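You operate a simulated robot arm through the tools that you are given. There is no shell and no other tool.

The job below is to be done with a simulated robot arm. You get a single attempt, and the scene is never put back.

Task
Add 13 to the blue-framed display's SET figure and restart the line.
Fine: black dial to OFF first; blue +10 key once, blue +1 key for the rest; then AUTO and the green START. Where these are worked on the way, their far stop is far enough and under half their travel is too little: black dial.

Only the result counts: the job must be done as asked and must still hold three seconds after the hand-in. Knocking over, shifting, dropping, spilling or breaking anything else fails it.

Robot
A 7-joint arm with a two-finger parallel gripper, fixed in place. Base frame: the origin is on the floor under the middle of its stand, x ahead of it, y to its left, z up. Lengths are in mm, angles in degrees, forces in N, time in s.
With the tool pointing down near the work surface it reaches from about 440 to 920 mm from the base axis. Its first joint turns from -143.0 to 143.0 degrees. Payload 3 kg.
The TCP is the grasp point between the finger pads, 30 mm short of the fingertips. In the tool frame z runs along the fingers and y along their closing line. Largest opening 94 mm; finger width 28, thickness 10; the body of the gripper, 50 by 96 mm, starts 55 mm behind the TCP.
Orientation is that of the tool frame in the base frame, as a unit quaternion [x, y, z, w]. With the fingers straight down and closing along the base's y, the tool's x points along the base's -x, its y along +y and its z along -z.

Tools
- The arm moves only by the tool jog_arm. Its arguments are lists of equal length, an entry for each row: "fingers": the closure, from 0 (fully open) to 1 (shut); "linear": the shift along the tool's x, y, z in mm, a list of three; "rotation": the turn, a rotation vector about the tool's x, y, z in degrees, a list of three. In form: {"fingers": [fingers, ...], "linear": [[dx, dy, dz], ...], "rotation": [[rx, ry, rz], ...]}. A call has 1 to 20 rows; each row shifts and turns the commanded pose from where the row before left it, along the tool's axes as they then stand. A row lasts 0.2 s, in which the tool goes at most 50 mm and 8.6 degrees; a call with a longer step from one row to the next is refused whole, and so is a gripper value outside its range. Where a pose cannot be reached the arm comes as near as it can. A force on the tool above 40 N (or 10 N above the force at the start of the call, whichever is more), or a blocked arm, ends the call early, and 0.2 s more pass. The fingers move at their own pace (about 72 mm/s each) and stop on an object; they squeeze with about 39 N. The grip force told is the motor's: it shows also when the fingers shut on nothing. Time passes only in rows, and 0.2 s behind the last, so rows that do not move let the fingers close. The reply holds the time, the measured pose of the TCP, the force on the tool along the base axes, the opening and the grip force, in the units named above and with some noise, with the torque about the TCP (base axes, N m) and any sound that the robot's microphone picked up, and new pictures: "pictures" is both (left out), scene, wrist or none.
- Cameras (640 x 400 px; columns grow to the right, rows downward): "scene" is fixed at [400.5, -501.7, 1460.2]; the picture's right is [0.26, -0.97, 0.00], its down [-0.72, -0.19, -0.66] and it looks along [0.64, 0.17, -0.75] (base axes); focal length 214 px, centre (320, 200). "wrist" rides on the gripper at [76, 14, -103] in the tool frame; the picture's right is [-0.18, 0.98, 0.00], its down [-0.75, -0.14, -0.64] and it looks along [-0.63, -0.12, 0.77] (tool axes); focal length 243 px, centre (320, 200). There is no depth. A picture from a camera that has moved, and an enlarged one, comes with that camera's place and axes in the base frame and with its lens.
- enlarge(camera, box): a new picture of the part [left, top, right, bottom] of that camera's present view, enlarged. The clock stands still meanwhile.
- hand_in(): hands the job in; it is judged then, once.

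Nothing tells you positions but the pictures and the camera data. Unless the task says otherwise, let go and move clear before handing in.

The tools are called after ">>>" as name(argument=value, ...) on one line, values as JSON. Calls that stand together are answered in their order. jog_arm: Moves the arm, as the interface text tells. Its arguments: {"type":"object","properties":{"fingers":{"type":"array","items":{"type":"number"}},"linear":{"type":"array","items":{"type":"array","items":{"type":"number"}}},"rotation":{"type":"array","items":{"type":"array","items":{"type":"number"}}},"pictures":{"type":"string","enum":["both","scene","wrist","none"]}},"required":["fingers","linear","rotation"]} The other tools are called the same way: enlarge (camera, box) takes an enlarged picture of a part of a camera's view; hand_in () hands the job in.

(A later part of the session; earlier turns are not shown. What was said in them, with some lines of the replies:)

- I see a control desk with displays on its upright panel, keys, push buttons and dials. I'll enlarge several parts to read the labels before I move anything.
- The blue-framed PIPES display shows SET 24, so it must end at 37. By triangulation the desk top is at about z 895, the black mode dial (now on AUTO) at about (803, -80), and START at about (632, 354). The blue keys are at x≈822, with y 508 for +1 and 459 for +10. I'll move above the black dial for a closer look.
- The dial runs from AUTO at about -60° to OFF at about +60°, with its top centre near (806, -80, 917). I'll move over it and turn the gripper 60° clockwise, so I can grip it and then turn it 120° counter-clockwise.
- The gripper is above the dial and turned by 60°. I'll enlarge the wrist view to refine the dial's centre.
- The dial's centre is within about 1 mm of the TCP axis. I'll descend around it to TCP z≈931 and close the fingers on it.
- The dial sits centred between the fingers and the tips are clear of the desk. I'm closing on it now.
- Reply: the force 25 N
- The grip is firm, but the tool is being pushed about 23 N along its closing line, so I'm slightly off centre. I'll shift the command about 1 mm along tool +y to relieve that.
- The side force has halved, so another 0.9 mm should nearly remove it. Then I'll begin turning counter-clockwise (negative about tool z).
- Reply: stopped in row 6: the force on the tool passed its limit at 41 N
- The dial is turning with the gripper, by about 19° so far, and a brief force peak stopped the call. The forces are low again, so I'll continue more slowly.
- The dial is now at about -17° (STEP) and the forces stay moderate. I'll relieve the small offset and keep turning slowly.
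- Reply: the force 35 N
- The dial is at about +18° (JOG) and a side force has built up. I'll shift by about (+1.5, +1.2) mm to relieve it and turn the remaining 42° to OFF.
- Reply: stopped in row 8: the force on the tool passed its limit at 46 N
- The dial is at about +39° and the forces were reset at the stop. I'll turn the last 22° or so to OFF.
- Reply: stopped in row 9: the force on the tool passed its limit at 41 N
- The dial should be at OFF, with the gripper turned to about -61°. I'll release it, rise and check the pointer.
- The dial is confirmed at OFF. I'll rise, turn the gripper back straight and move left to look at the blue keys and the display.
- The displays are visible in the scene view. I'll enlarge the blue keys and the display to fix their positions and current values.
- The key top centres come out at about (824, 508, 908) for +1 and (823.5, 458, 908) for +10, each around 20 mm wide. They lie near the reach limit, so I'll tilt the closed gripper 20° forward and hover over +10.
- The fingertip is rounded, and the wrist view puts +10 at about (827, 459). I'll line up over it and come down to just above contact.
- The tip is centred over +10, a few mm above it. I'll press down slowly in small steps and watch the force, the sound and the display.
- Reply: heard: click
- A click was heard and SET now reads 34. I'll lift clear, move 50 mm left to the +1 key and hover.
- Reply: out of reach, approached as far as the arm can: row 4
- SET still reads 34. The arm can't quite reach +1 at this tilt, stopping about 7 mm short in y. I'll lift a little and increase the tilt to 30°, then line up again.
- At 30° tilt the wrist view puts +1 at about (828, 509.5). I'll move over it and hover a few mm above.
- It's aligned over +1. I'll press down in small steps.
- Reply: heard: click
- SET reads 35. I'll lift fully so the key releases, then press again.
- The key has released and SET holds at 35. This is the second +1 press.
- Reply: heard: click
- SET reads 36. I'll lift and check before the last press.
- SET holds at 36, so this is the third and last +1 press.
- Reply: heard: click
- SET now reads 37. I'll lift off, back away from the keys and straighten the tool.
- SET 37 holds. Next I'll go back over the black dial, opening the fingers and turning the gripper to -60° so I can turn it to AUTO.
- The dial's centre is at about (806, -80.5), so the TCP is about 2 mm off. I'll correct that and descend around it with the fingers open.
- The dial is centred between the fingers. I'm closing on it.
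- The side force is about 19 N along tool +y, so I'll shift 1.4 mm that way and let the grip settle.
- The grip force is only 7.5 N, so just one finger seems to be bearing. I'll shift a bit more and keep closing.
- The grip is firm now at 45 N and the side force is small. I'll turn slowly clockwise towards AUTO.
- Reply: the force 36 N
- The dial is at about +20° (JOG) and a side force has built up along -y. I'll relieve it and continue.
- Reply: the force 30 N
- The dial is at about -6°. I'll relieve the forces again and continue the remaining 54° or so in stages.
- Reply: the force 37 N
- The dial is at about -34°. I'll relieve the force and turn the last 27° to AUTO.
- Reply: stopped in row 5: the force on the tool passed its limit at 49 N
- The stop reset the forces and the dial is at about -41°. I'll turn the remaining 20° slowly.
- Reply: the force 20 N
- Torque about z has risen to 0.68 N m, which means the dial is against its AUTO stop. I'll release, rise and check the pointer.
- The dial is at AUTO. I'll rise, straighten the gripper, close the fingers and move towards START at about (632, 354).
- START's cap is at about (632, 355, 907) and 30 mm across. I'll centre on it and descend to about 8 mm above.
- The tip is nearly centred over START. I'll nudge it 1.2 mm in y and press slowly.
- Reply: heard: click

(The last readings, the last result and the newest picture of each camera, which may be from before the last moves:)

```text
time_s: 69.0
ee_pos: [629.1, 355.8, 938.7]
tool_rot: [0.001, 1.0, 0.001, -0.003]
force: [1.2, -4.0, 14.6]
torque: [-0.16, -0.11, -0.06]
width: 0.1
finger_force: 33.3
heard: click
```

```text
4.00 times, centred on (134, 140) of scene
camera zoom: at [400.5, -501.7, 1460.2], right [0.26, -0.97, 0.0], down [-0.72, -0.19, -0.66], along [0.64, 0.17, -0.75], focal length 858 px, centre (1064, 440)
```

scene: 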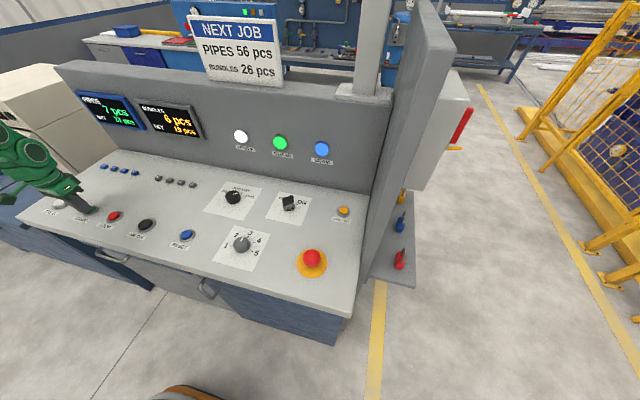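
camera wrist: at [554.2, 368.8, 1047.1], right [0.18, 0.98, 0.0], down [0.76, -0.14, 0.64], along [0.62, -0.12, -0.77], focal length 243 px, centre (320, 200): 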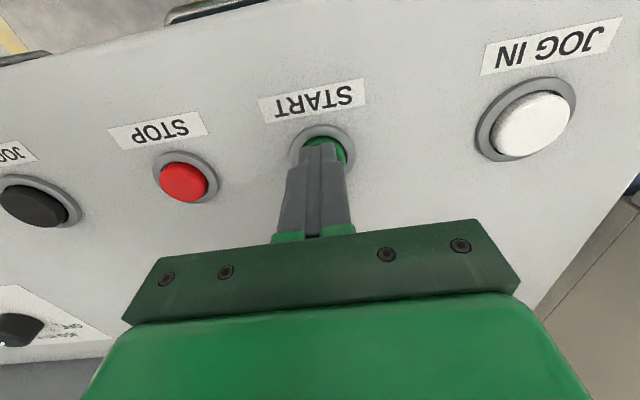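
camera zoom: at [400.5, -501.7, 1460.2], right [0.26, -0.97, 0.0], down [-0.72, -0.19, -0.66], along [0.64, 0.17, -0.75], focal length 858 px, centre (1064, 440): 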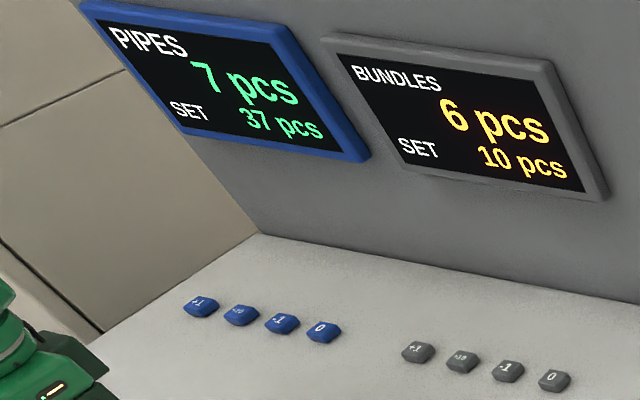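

A click was heard at START. I'll lift clear and look for signs that the line is running.

>>> jog_arm(fingers=[1, 1, 1, 1, 1, 1, 1, 1], linear=[[0, 0, -5], [0, 0, -10], [0, 0, -25], [0, 0, -40], [0, 0, -45], [20, 0, -30], [0, 0, 0], [0, 0, 0]], rotation=[[0, 0, 0], [0, 0, 0], [0, 0, 0], [0, 0, 0], [0, 0, 0], [0, 0, 0], [0, 0, 0], [0, 0, 0]])

>>> enlarge(camera="scene", box=[40, 80, 200, 230])

>>> enlarge(camera="scene", box=[190, 100, 350, 220])

>>> enlarge(camera="scene", box=[160, 0, 320, 100])

```text
time_s: 70.8
ee_pos: [613.8, 354.6, 1093.3]
tool_rot: [0.001, 1.0, 0.0, -0.003]
force: [0.2, 0.5, 0.3]
torque: [-0.02, 0.01, 0.04]
width: 0.3
finger_force: 33.1
camera wrist: at [537.4, 368.4, 1196.6], right [0.19, 0.98, 0.0], down [0.76, -0.14, 0.64], along [0.63, -0.12, -0.77], focal length 243 px, centre (320, 200)
```

scene: 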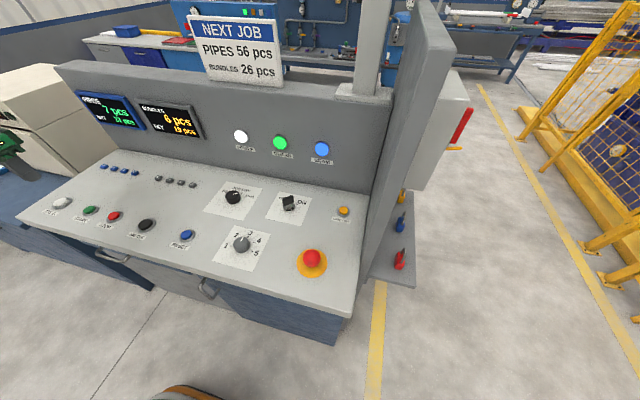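
wrist: 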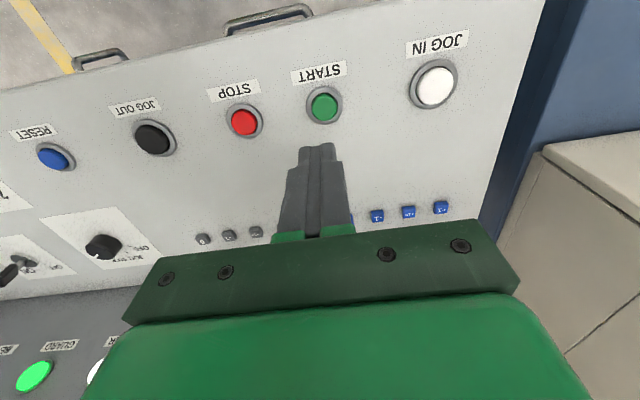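

```text
2.67 times, centred on (120, 155) of scene
camera zoom: at [400.5, -501.7, 1460.2], right [0.26, -0.97, 0.0], down [-0.72, -0.19, -0.66], along [0.64, 0.17, -0.75], focal length 572 px, centre (853, 320)
```

zoom: 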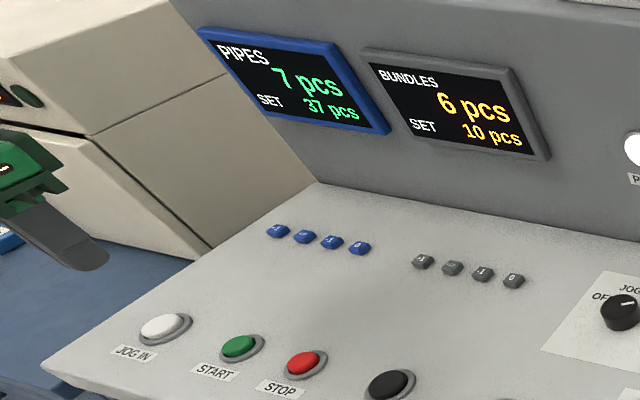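

```text
3.33 times, centred on (270, 160) of scene
camera zoom: at [400.5, -501.7, 1460.2], right [0.26, -0.97, 0.0], down [-0.72, -0.19, -0.66], along [0.64, 0.17, -0.75], focal length 715 px, centre (487, 333)
```

zoom: 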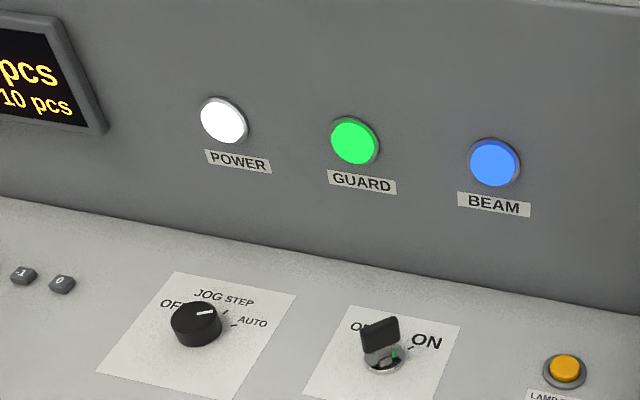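

```text
4.00 times, centred on (240, 50) of scene
camera zoom: at [400.5, -501.7, 1460.2], right [0.26, -0.97, 0.0], down [-0.72, -0.19, -0.66], along [0.64, 0.17, -0.75], focal length 858 px, centre (640, 800)
```

zoom: 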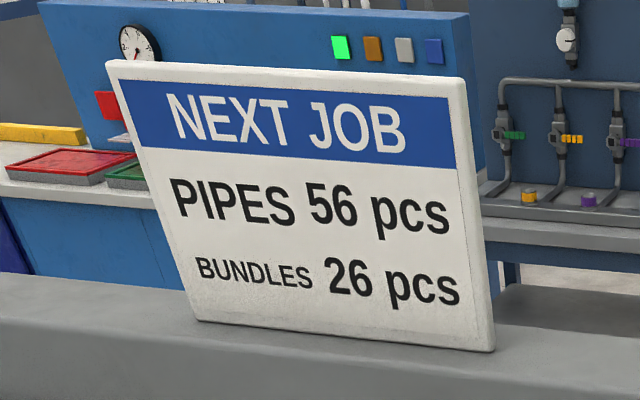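

The dial is at AUTO, SET is 37, and POWER, GUARD and BEAM are lit. I'll look closely at the START cap for a run lamp.

>>> enlarge(camera="wrist", box=[240, 60, 400, 160])

>>> enlarge(camera="scene", box=[330, 0, 490, 100])

>>> enlarge(camera="scene", box=[0, 60, 120, 160])

```text
4.00 times, centred on (320, 110) of wrist
camera zoom: at [537.4, 368.4, 1196.6], right [0.19, 0.98, 0.0], down [0.76, -0.14, 0.64], along [0.63, -0.12, -0.77], focal length 970 px, centre (320, 560)
```

zoom: 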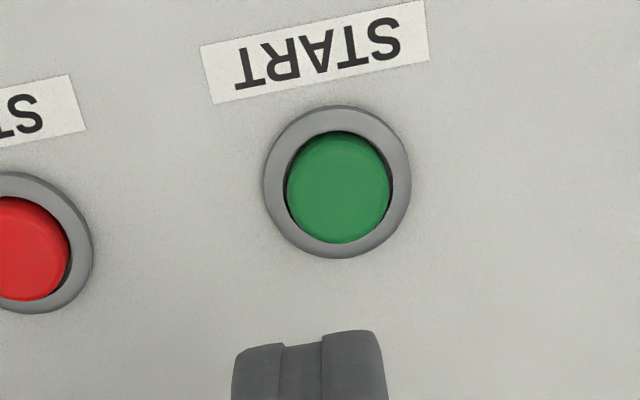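

```text
4.00 times, centred on (410, 50) of scene
camera zoom: at [400.5, -501.7, 1460.2], right [0.26, -0.97, 0.0], down [-0.72, -0.19, -0.66], along [0.64, 0.17, -0.75], focal length 858 px, centre (-40, 800)
```

zoom: 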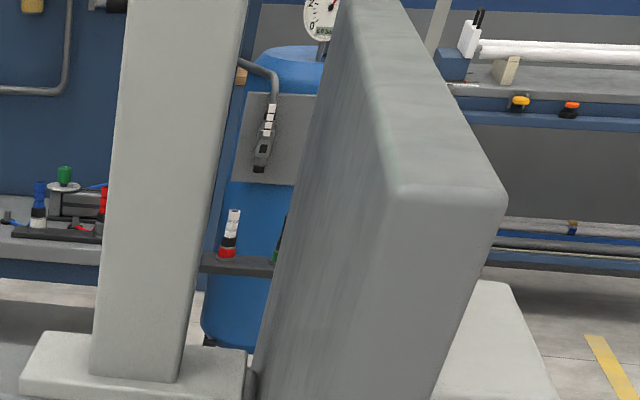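

```text
4.00 times, centred on (60, 110) of scene
camera zoom: at [400.5, -501.7, 1460.2], right [0.26, -0.97, 0.0], down [-0.72, -0.19, -0.66], along [0.64, 0.17, -0.75], focal length 858 px, centre (1360, 560)
```

zoom: 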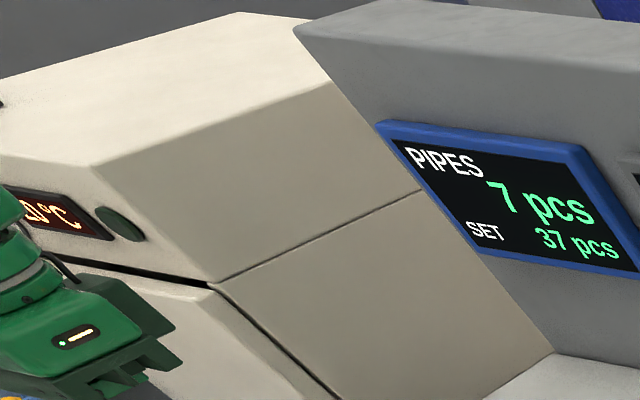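

Nothing in view clearly shows a run state, and the post on the panel may carry a signal tower above the scene view. I'll move to free space over the desk and tilt the wrist camera up to look.

>>> jog_arm(fingers=[1, 1, 1, 1, 1, 1, 1, 1, 1, 1, 1, 1, 1, 1, 1, 1, 1, 1, 1, 1], linear=[[6.75, -44.3, -13.4], [6.75, -44.3, -13.4], [6.75, -44.3, -13.4], [6.75, -44.3, -13.4], [6.75, -44.3, -13.4], [6.75, -44.3, -13.4], [6.75, -44.3, -13.4], [6.75, -44.3, -13.4], [0, 0, 0], [0, 0, 0], [0, 0, 0], [0, 0, 0], [0, 0, 0], [0, 0, 0], [0, 0, 0], [0, 0, 0], [0, 0, 0], [0, 0, 0], [0, 0, 0], [0, 0, 0]], rotation=[[0, 0, 0], [0, 0, 0], [0, 0, 0], [0, 0, 0], [0, 0, 0], [0, 0, 0], [0, 0, 0], [0, 0, 0], [0, 0, 7.5], [0, 0, 7.5], [0, 0, 7.5], [0, 0, 7.5], [0, -8, 0], [0, -8, 0], [0, -8, 0], [0, -8, 0], [0, -8, 0], [0, -8, 0], [0, -8, 0], [0, 0, 0]])

```text
time_s: 75.2
ee_pos: [562.5, 18.9, 1156.1]
tool_rot: [0.246, 0.88, -0.074, 0.4]
force: [-0.4, -0.7, 0.5]
torque: [0.0, -0.03, 0.0]
width: 0.1
finger_force: 32.6
stopped in row 20: the arm was blocked; the commanded pose is now the measured one
camera wrist: at [458.2, 93.3, 1169.4], right [0.59, 0.78, 0.2], down [-0.08, -0.19, 0.98], along [0.81, -0.59, -0.05], focal length 243 px, centre (320, 200)
```

scene: 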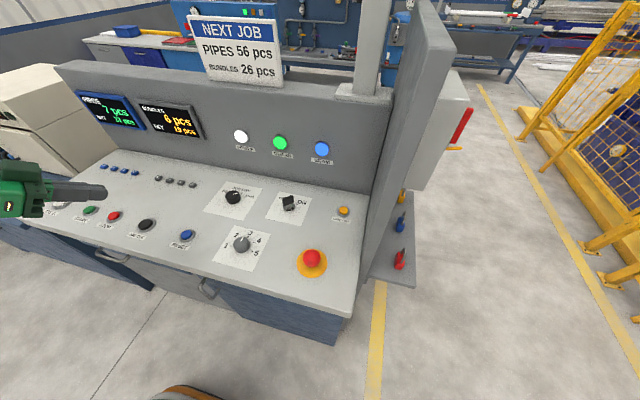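
wrist: 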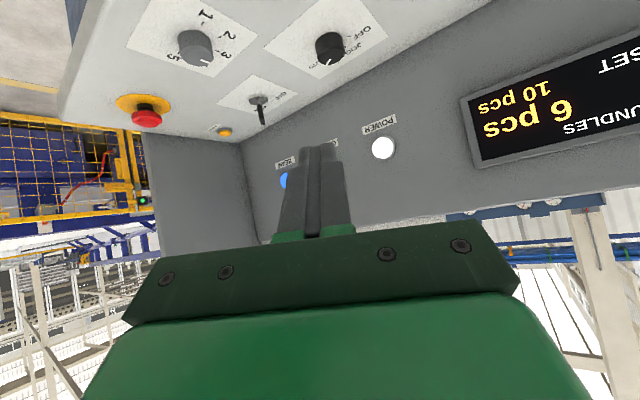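

The stop was the wrist at a joint limit, with no contact force. The post would be hidden behind the gripper here, so I'll turn the view back towards +x to bring the post into the left side of the picture.

>>> jog_arm(fingers=[1, 1, 1, 1, 1], linear=[[0, 0, 0], [0, 0, 0], [0, 0, 0], [0, 0, 0], [0, 0, 0]], rotation=[[-5.55, 0.5, -5.0], [-5.55, 0.5, -5.0], [-5.55, 0.5, -5.0], [-5.55, 0.5, -5.0], [0, 0, 0]], pictures="wrist")

```text
time_s: 76.4
ee_pos: [562.0, 18.3, 1160.2]
tool_rot: [0.009, 0.912, 0.031, 0.41]
force: [-0.3, 1.7, 0.1]
torque: [0.01, -0.02, 0.01]
width: 0.0
finger_force: 32.5
camera wrist: at [434.2, 30.8, 1172.2], right [0.11, 0.97, 0.2], down [0.02, -0.2, 0.98], along [0.99, -0.11, -0.05], focal length 243 px, centre (320, 200)
```

wrist: 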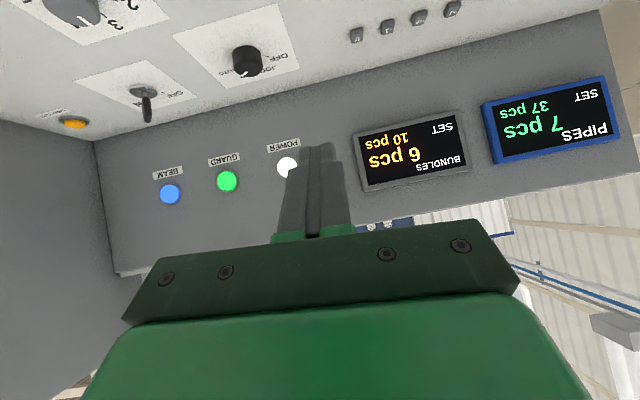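

The post is just hidden by the gripper. I'll move forward and up a little and tilt further.

>>> jog_arm(fingers=[1, 1, 1, 1, 1, 1, 1, 1], linear=[[-27.8, 0, 8.7], [-27.8, 0, 8.7], [-27.8, 0, 8.7], [-27.8, 0, 8.7], [0, 0, 0], [0, 0, 0], [0, 0, 0], [0, 0, 0]], rotation=[[0, 0, 0], [0, 0, 0], [0, 0, 0], [0, 0, 0], [0, -8, 0], [0, -8, 0], [0, -6, 0], [0, 0, 0]])

```text
time_s: 78.2
ee_pos: [662.1, 15.8, 1218.5]
tool_rot: [0.016, 0.817, 0.027, 0.576]
force: [-0.4, -0.7, 0.1]
torque: [0.01, 0.02, 0.02]
width: 0.0
finger_force: 32.9
camera wrist: at [539.0, 31.4, 1182.0], right [0.06, 0.97, 0.24], down [-0.35, -0.2, 0.92], along [0.94, -0.13, 0.33], focal length 243 px, centre (320, 200)
```

scene: 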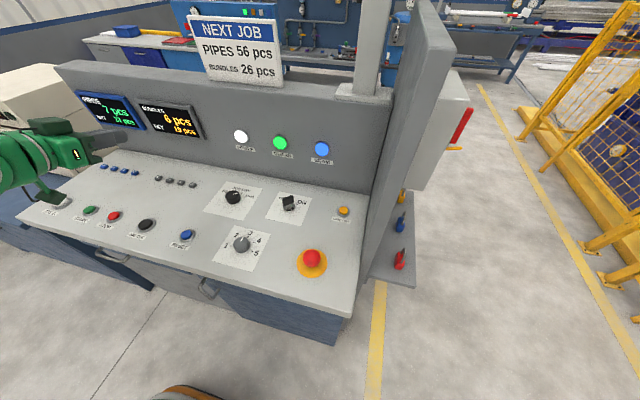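
wrist: 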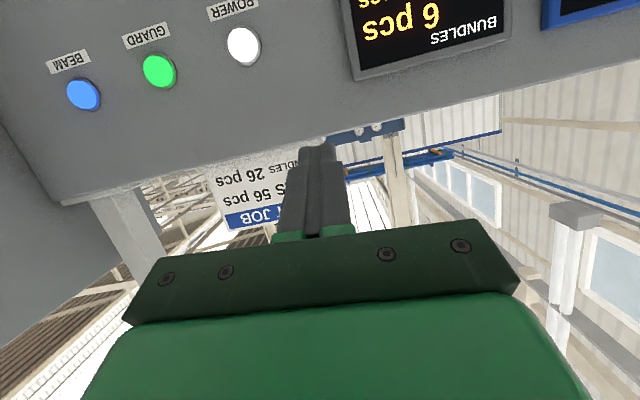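

The post is now visible, running up behind the gripper on the left. I'll yaw 15° left to uncover its upper part.

>>> jog_arm(fingers=[1, 1, 1], linear=[[0, 0, 0], [0, 0, 0], [0, 0, 0]], rotation=[[-7.05, 0.47, -2.52], [-7.05, 0.47, -2.52], [0, 0, 0]], pictures="wrist")

```text
time_s: 79.0
ee_pos: [662.1, 14.7, 1218.2]
tool_rot: [-0.091, 0.812, 0.102, 0.567]
force: [-0.1, 0.4, -0.1]
torque: [0.0, 0.0, 0.03]
width: 0.0
finger_force: 33.3
camera wrist: at [539.5, -0.9, 1182.7], right [-0.2, 0.95, 0.24], down [-0.28, -0.29, 0.92], along [0.94, 0.11, 0.33], focal length 243 px, centre (320, 200)
```

wrist: 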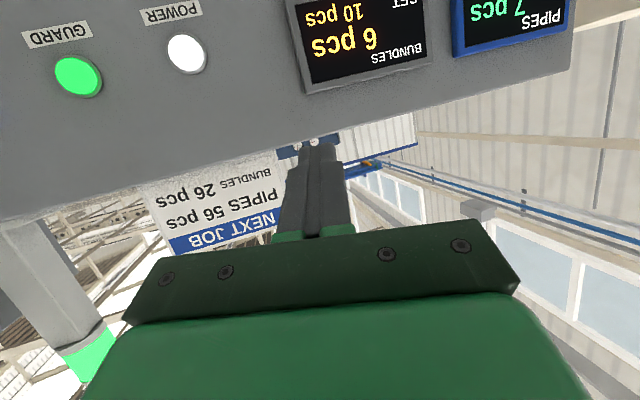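

A signal tower section is visible on the post and it looks bright green. I'll enlarge it to confirm.

>>> enlarge(camera="wrist", box=[0, 280, 160, 400])

```text
3.33 times, centred on (80, 340) of wrist
camera zoom: at [539.5, -0.9, 1182.7], right [-0.2, 0.95, 0.24], down [-0.28, -0.29, 0.92], along [0.94, 0.11, 0.33], focal length 809 px, centre (1120, -267)
```

zoom: 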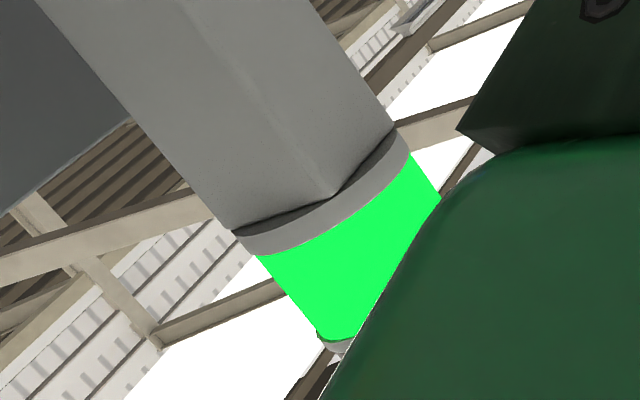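

The tower's green section is lit, so the line is running. I'll do a last check of the display and dial before handing in.

>>> enlarge(camera="scene", box=[60, 80, 360, 268])

>>> enlarge(camera="wrist", box=[280, 0, 600, 120])

```text
2.13 times, centred on (210, 174) of scene
camera zoom: at [400.5, -501.7, 1460.2], right [0.26, -0.97, 0.0], down [-0.72, -0.19, -0.66], along [0.64, 0.17, -0.75], focal length 456 px, centre (554, 255)
```

zoom: 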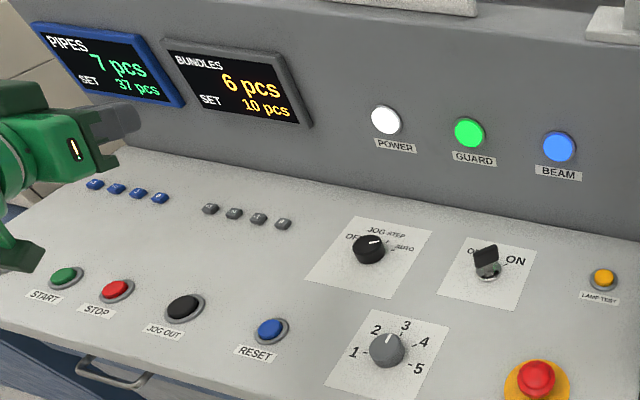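

```text
2.00 times, centred on (440, 60) of wrist
camera zoom: at [539.5, -0.9, 1182.7], right [-0.2, 0.95, 0.24], down [-0.28, -0.29, 0.92], along [0.94, 0.11, 0.33], focal length 485 px, centre (80, 480)
```

zoom: 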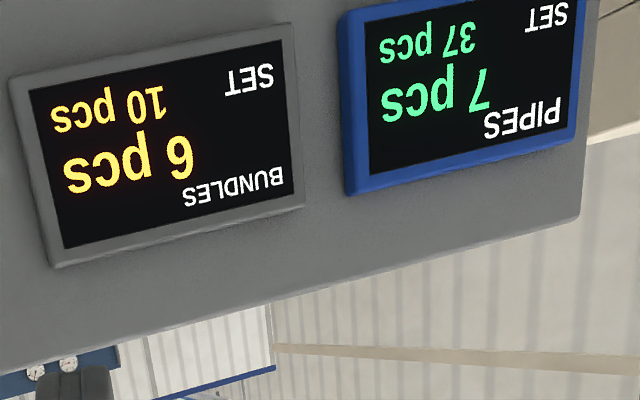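

PIPES SET reads 37 (24 + 13), BUNDLES is unchanged at 10, the dial is at AUTO and the green tower lamp is lit. The arm is clear of everything, so I'm handing in.

>>> hand_in()

```text
The job is handed in.
```

The blue-framed PIPES display now reads SET 37, up 13 from 24, and the line is running again.

- **Black dial:** I turned it to OFF first. After the key presses I turned it back to AUTO, up against its stop.
- **Keys:** I pressed blue +10 once and blue +1 three times, checking the display after each press (34, 35, 36, 37).
- **Restart:** I pressed the green START once and heard it click. The green section of the signal tower was lit when I looked afterwards, though I hadn't seen the tower before that press.

The grey-framed BUNDLES display is unchanged at SET 10, and nothing else on the desk looked moved in the last pictures. The arm was clear of the desk when I handed in.
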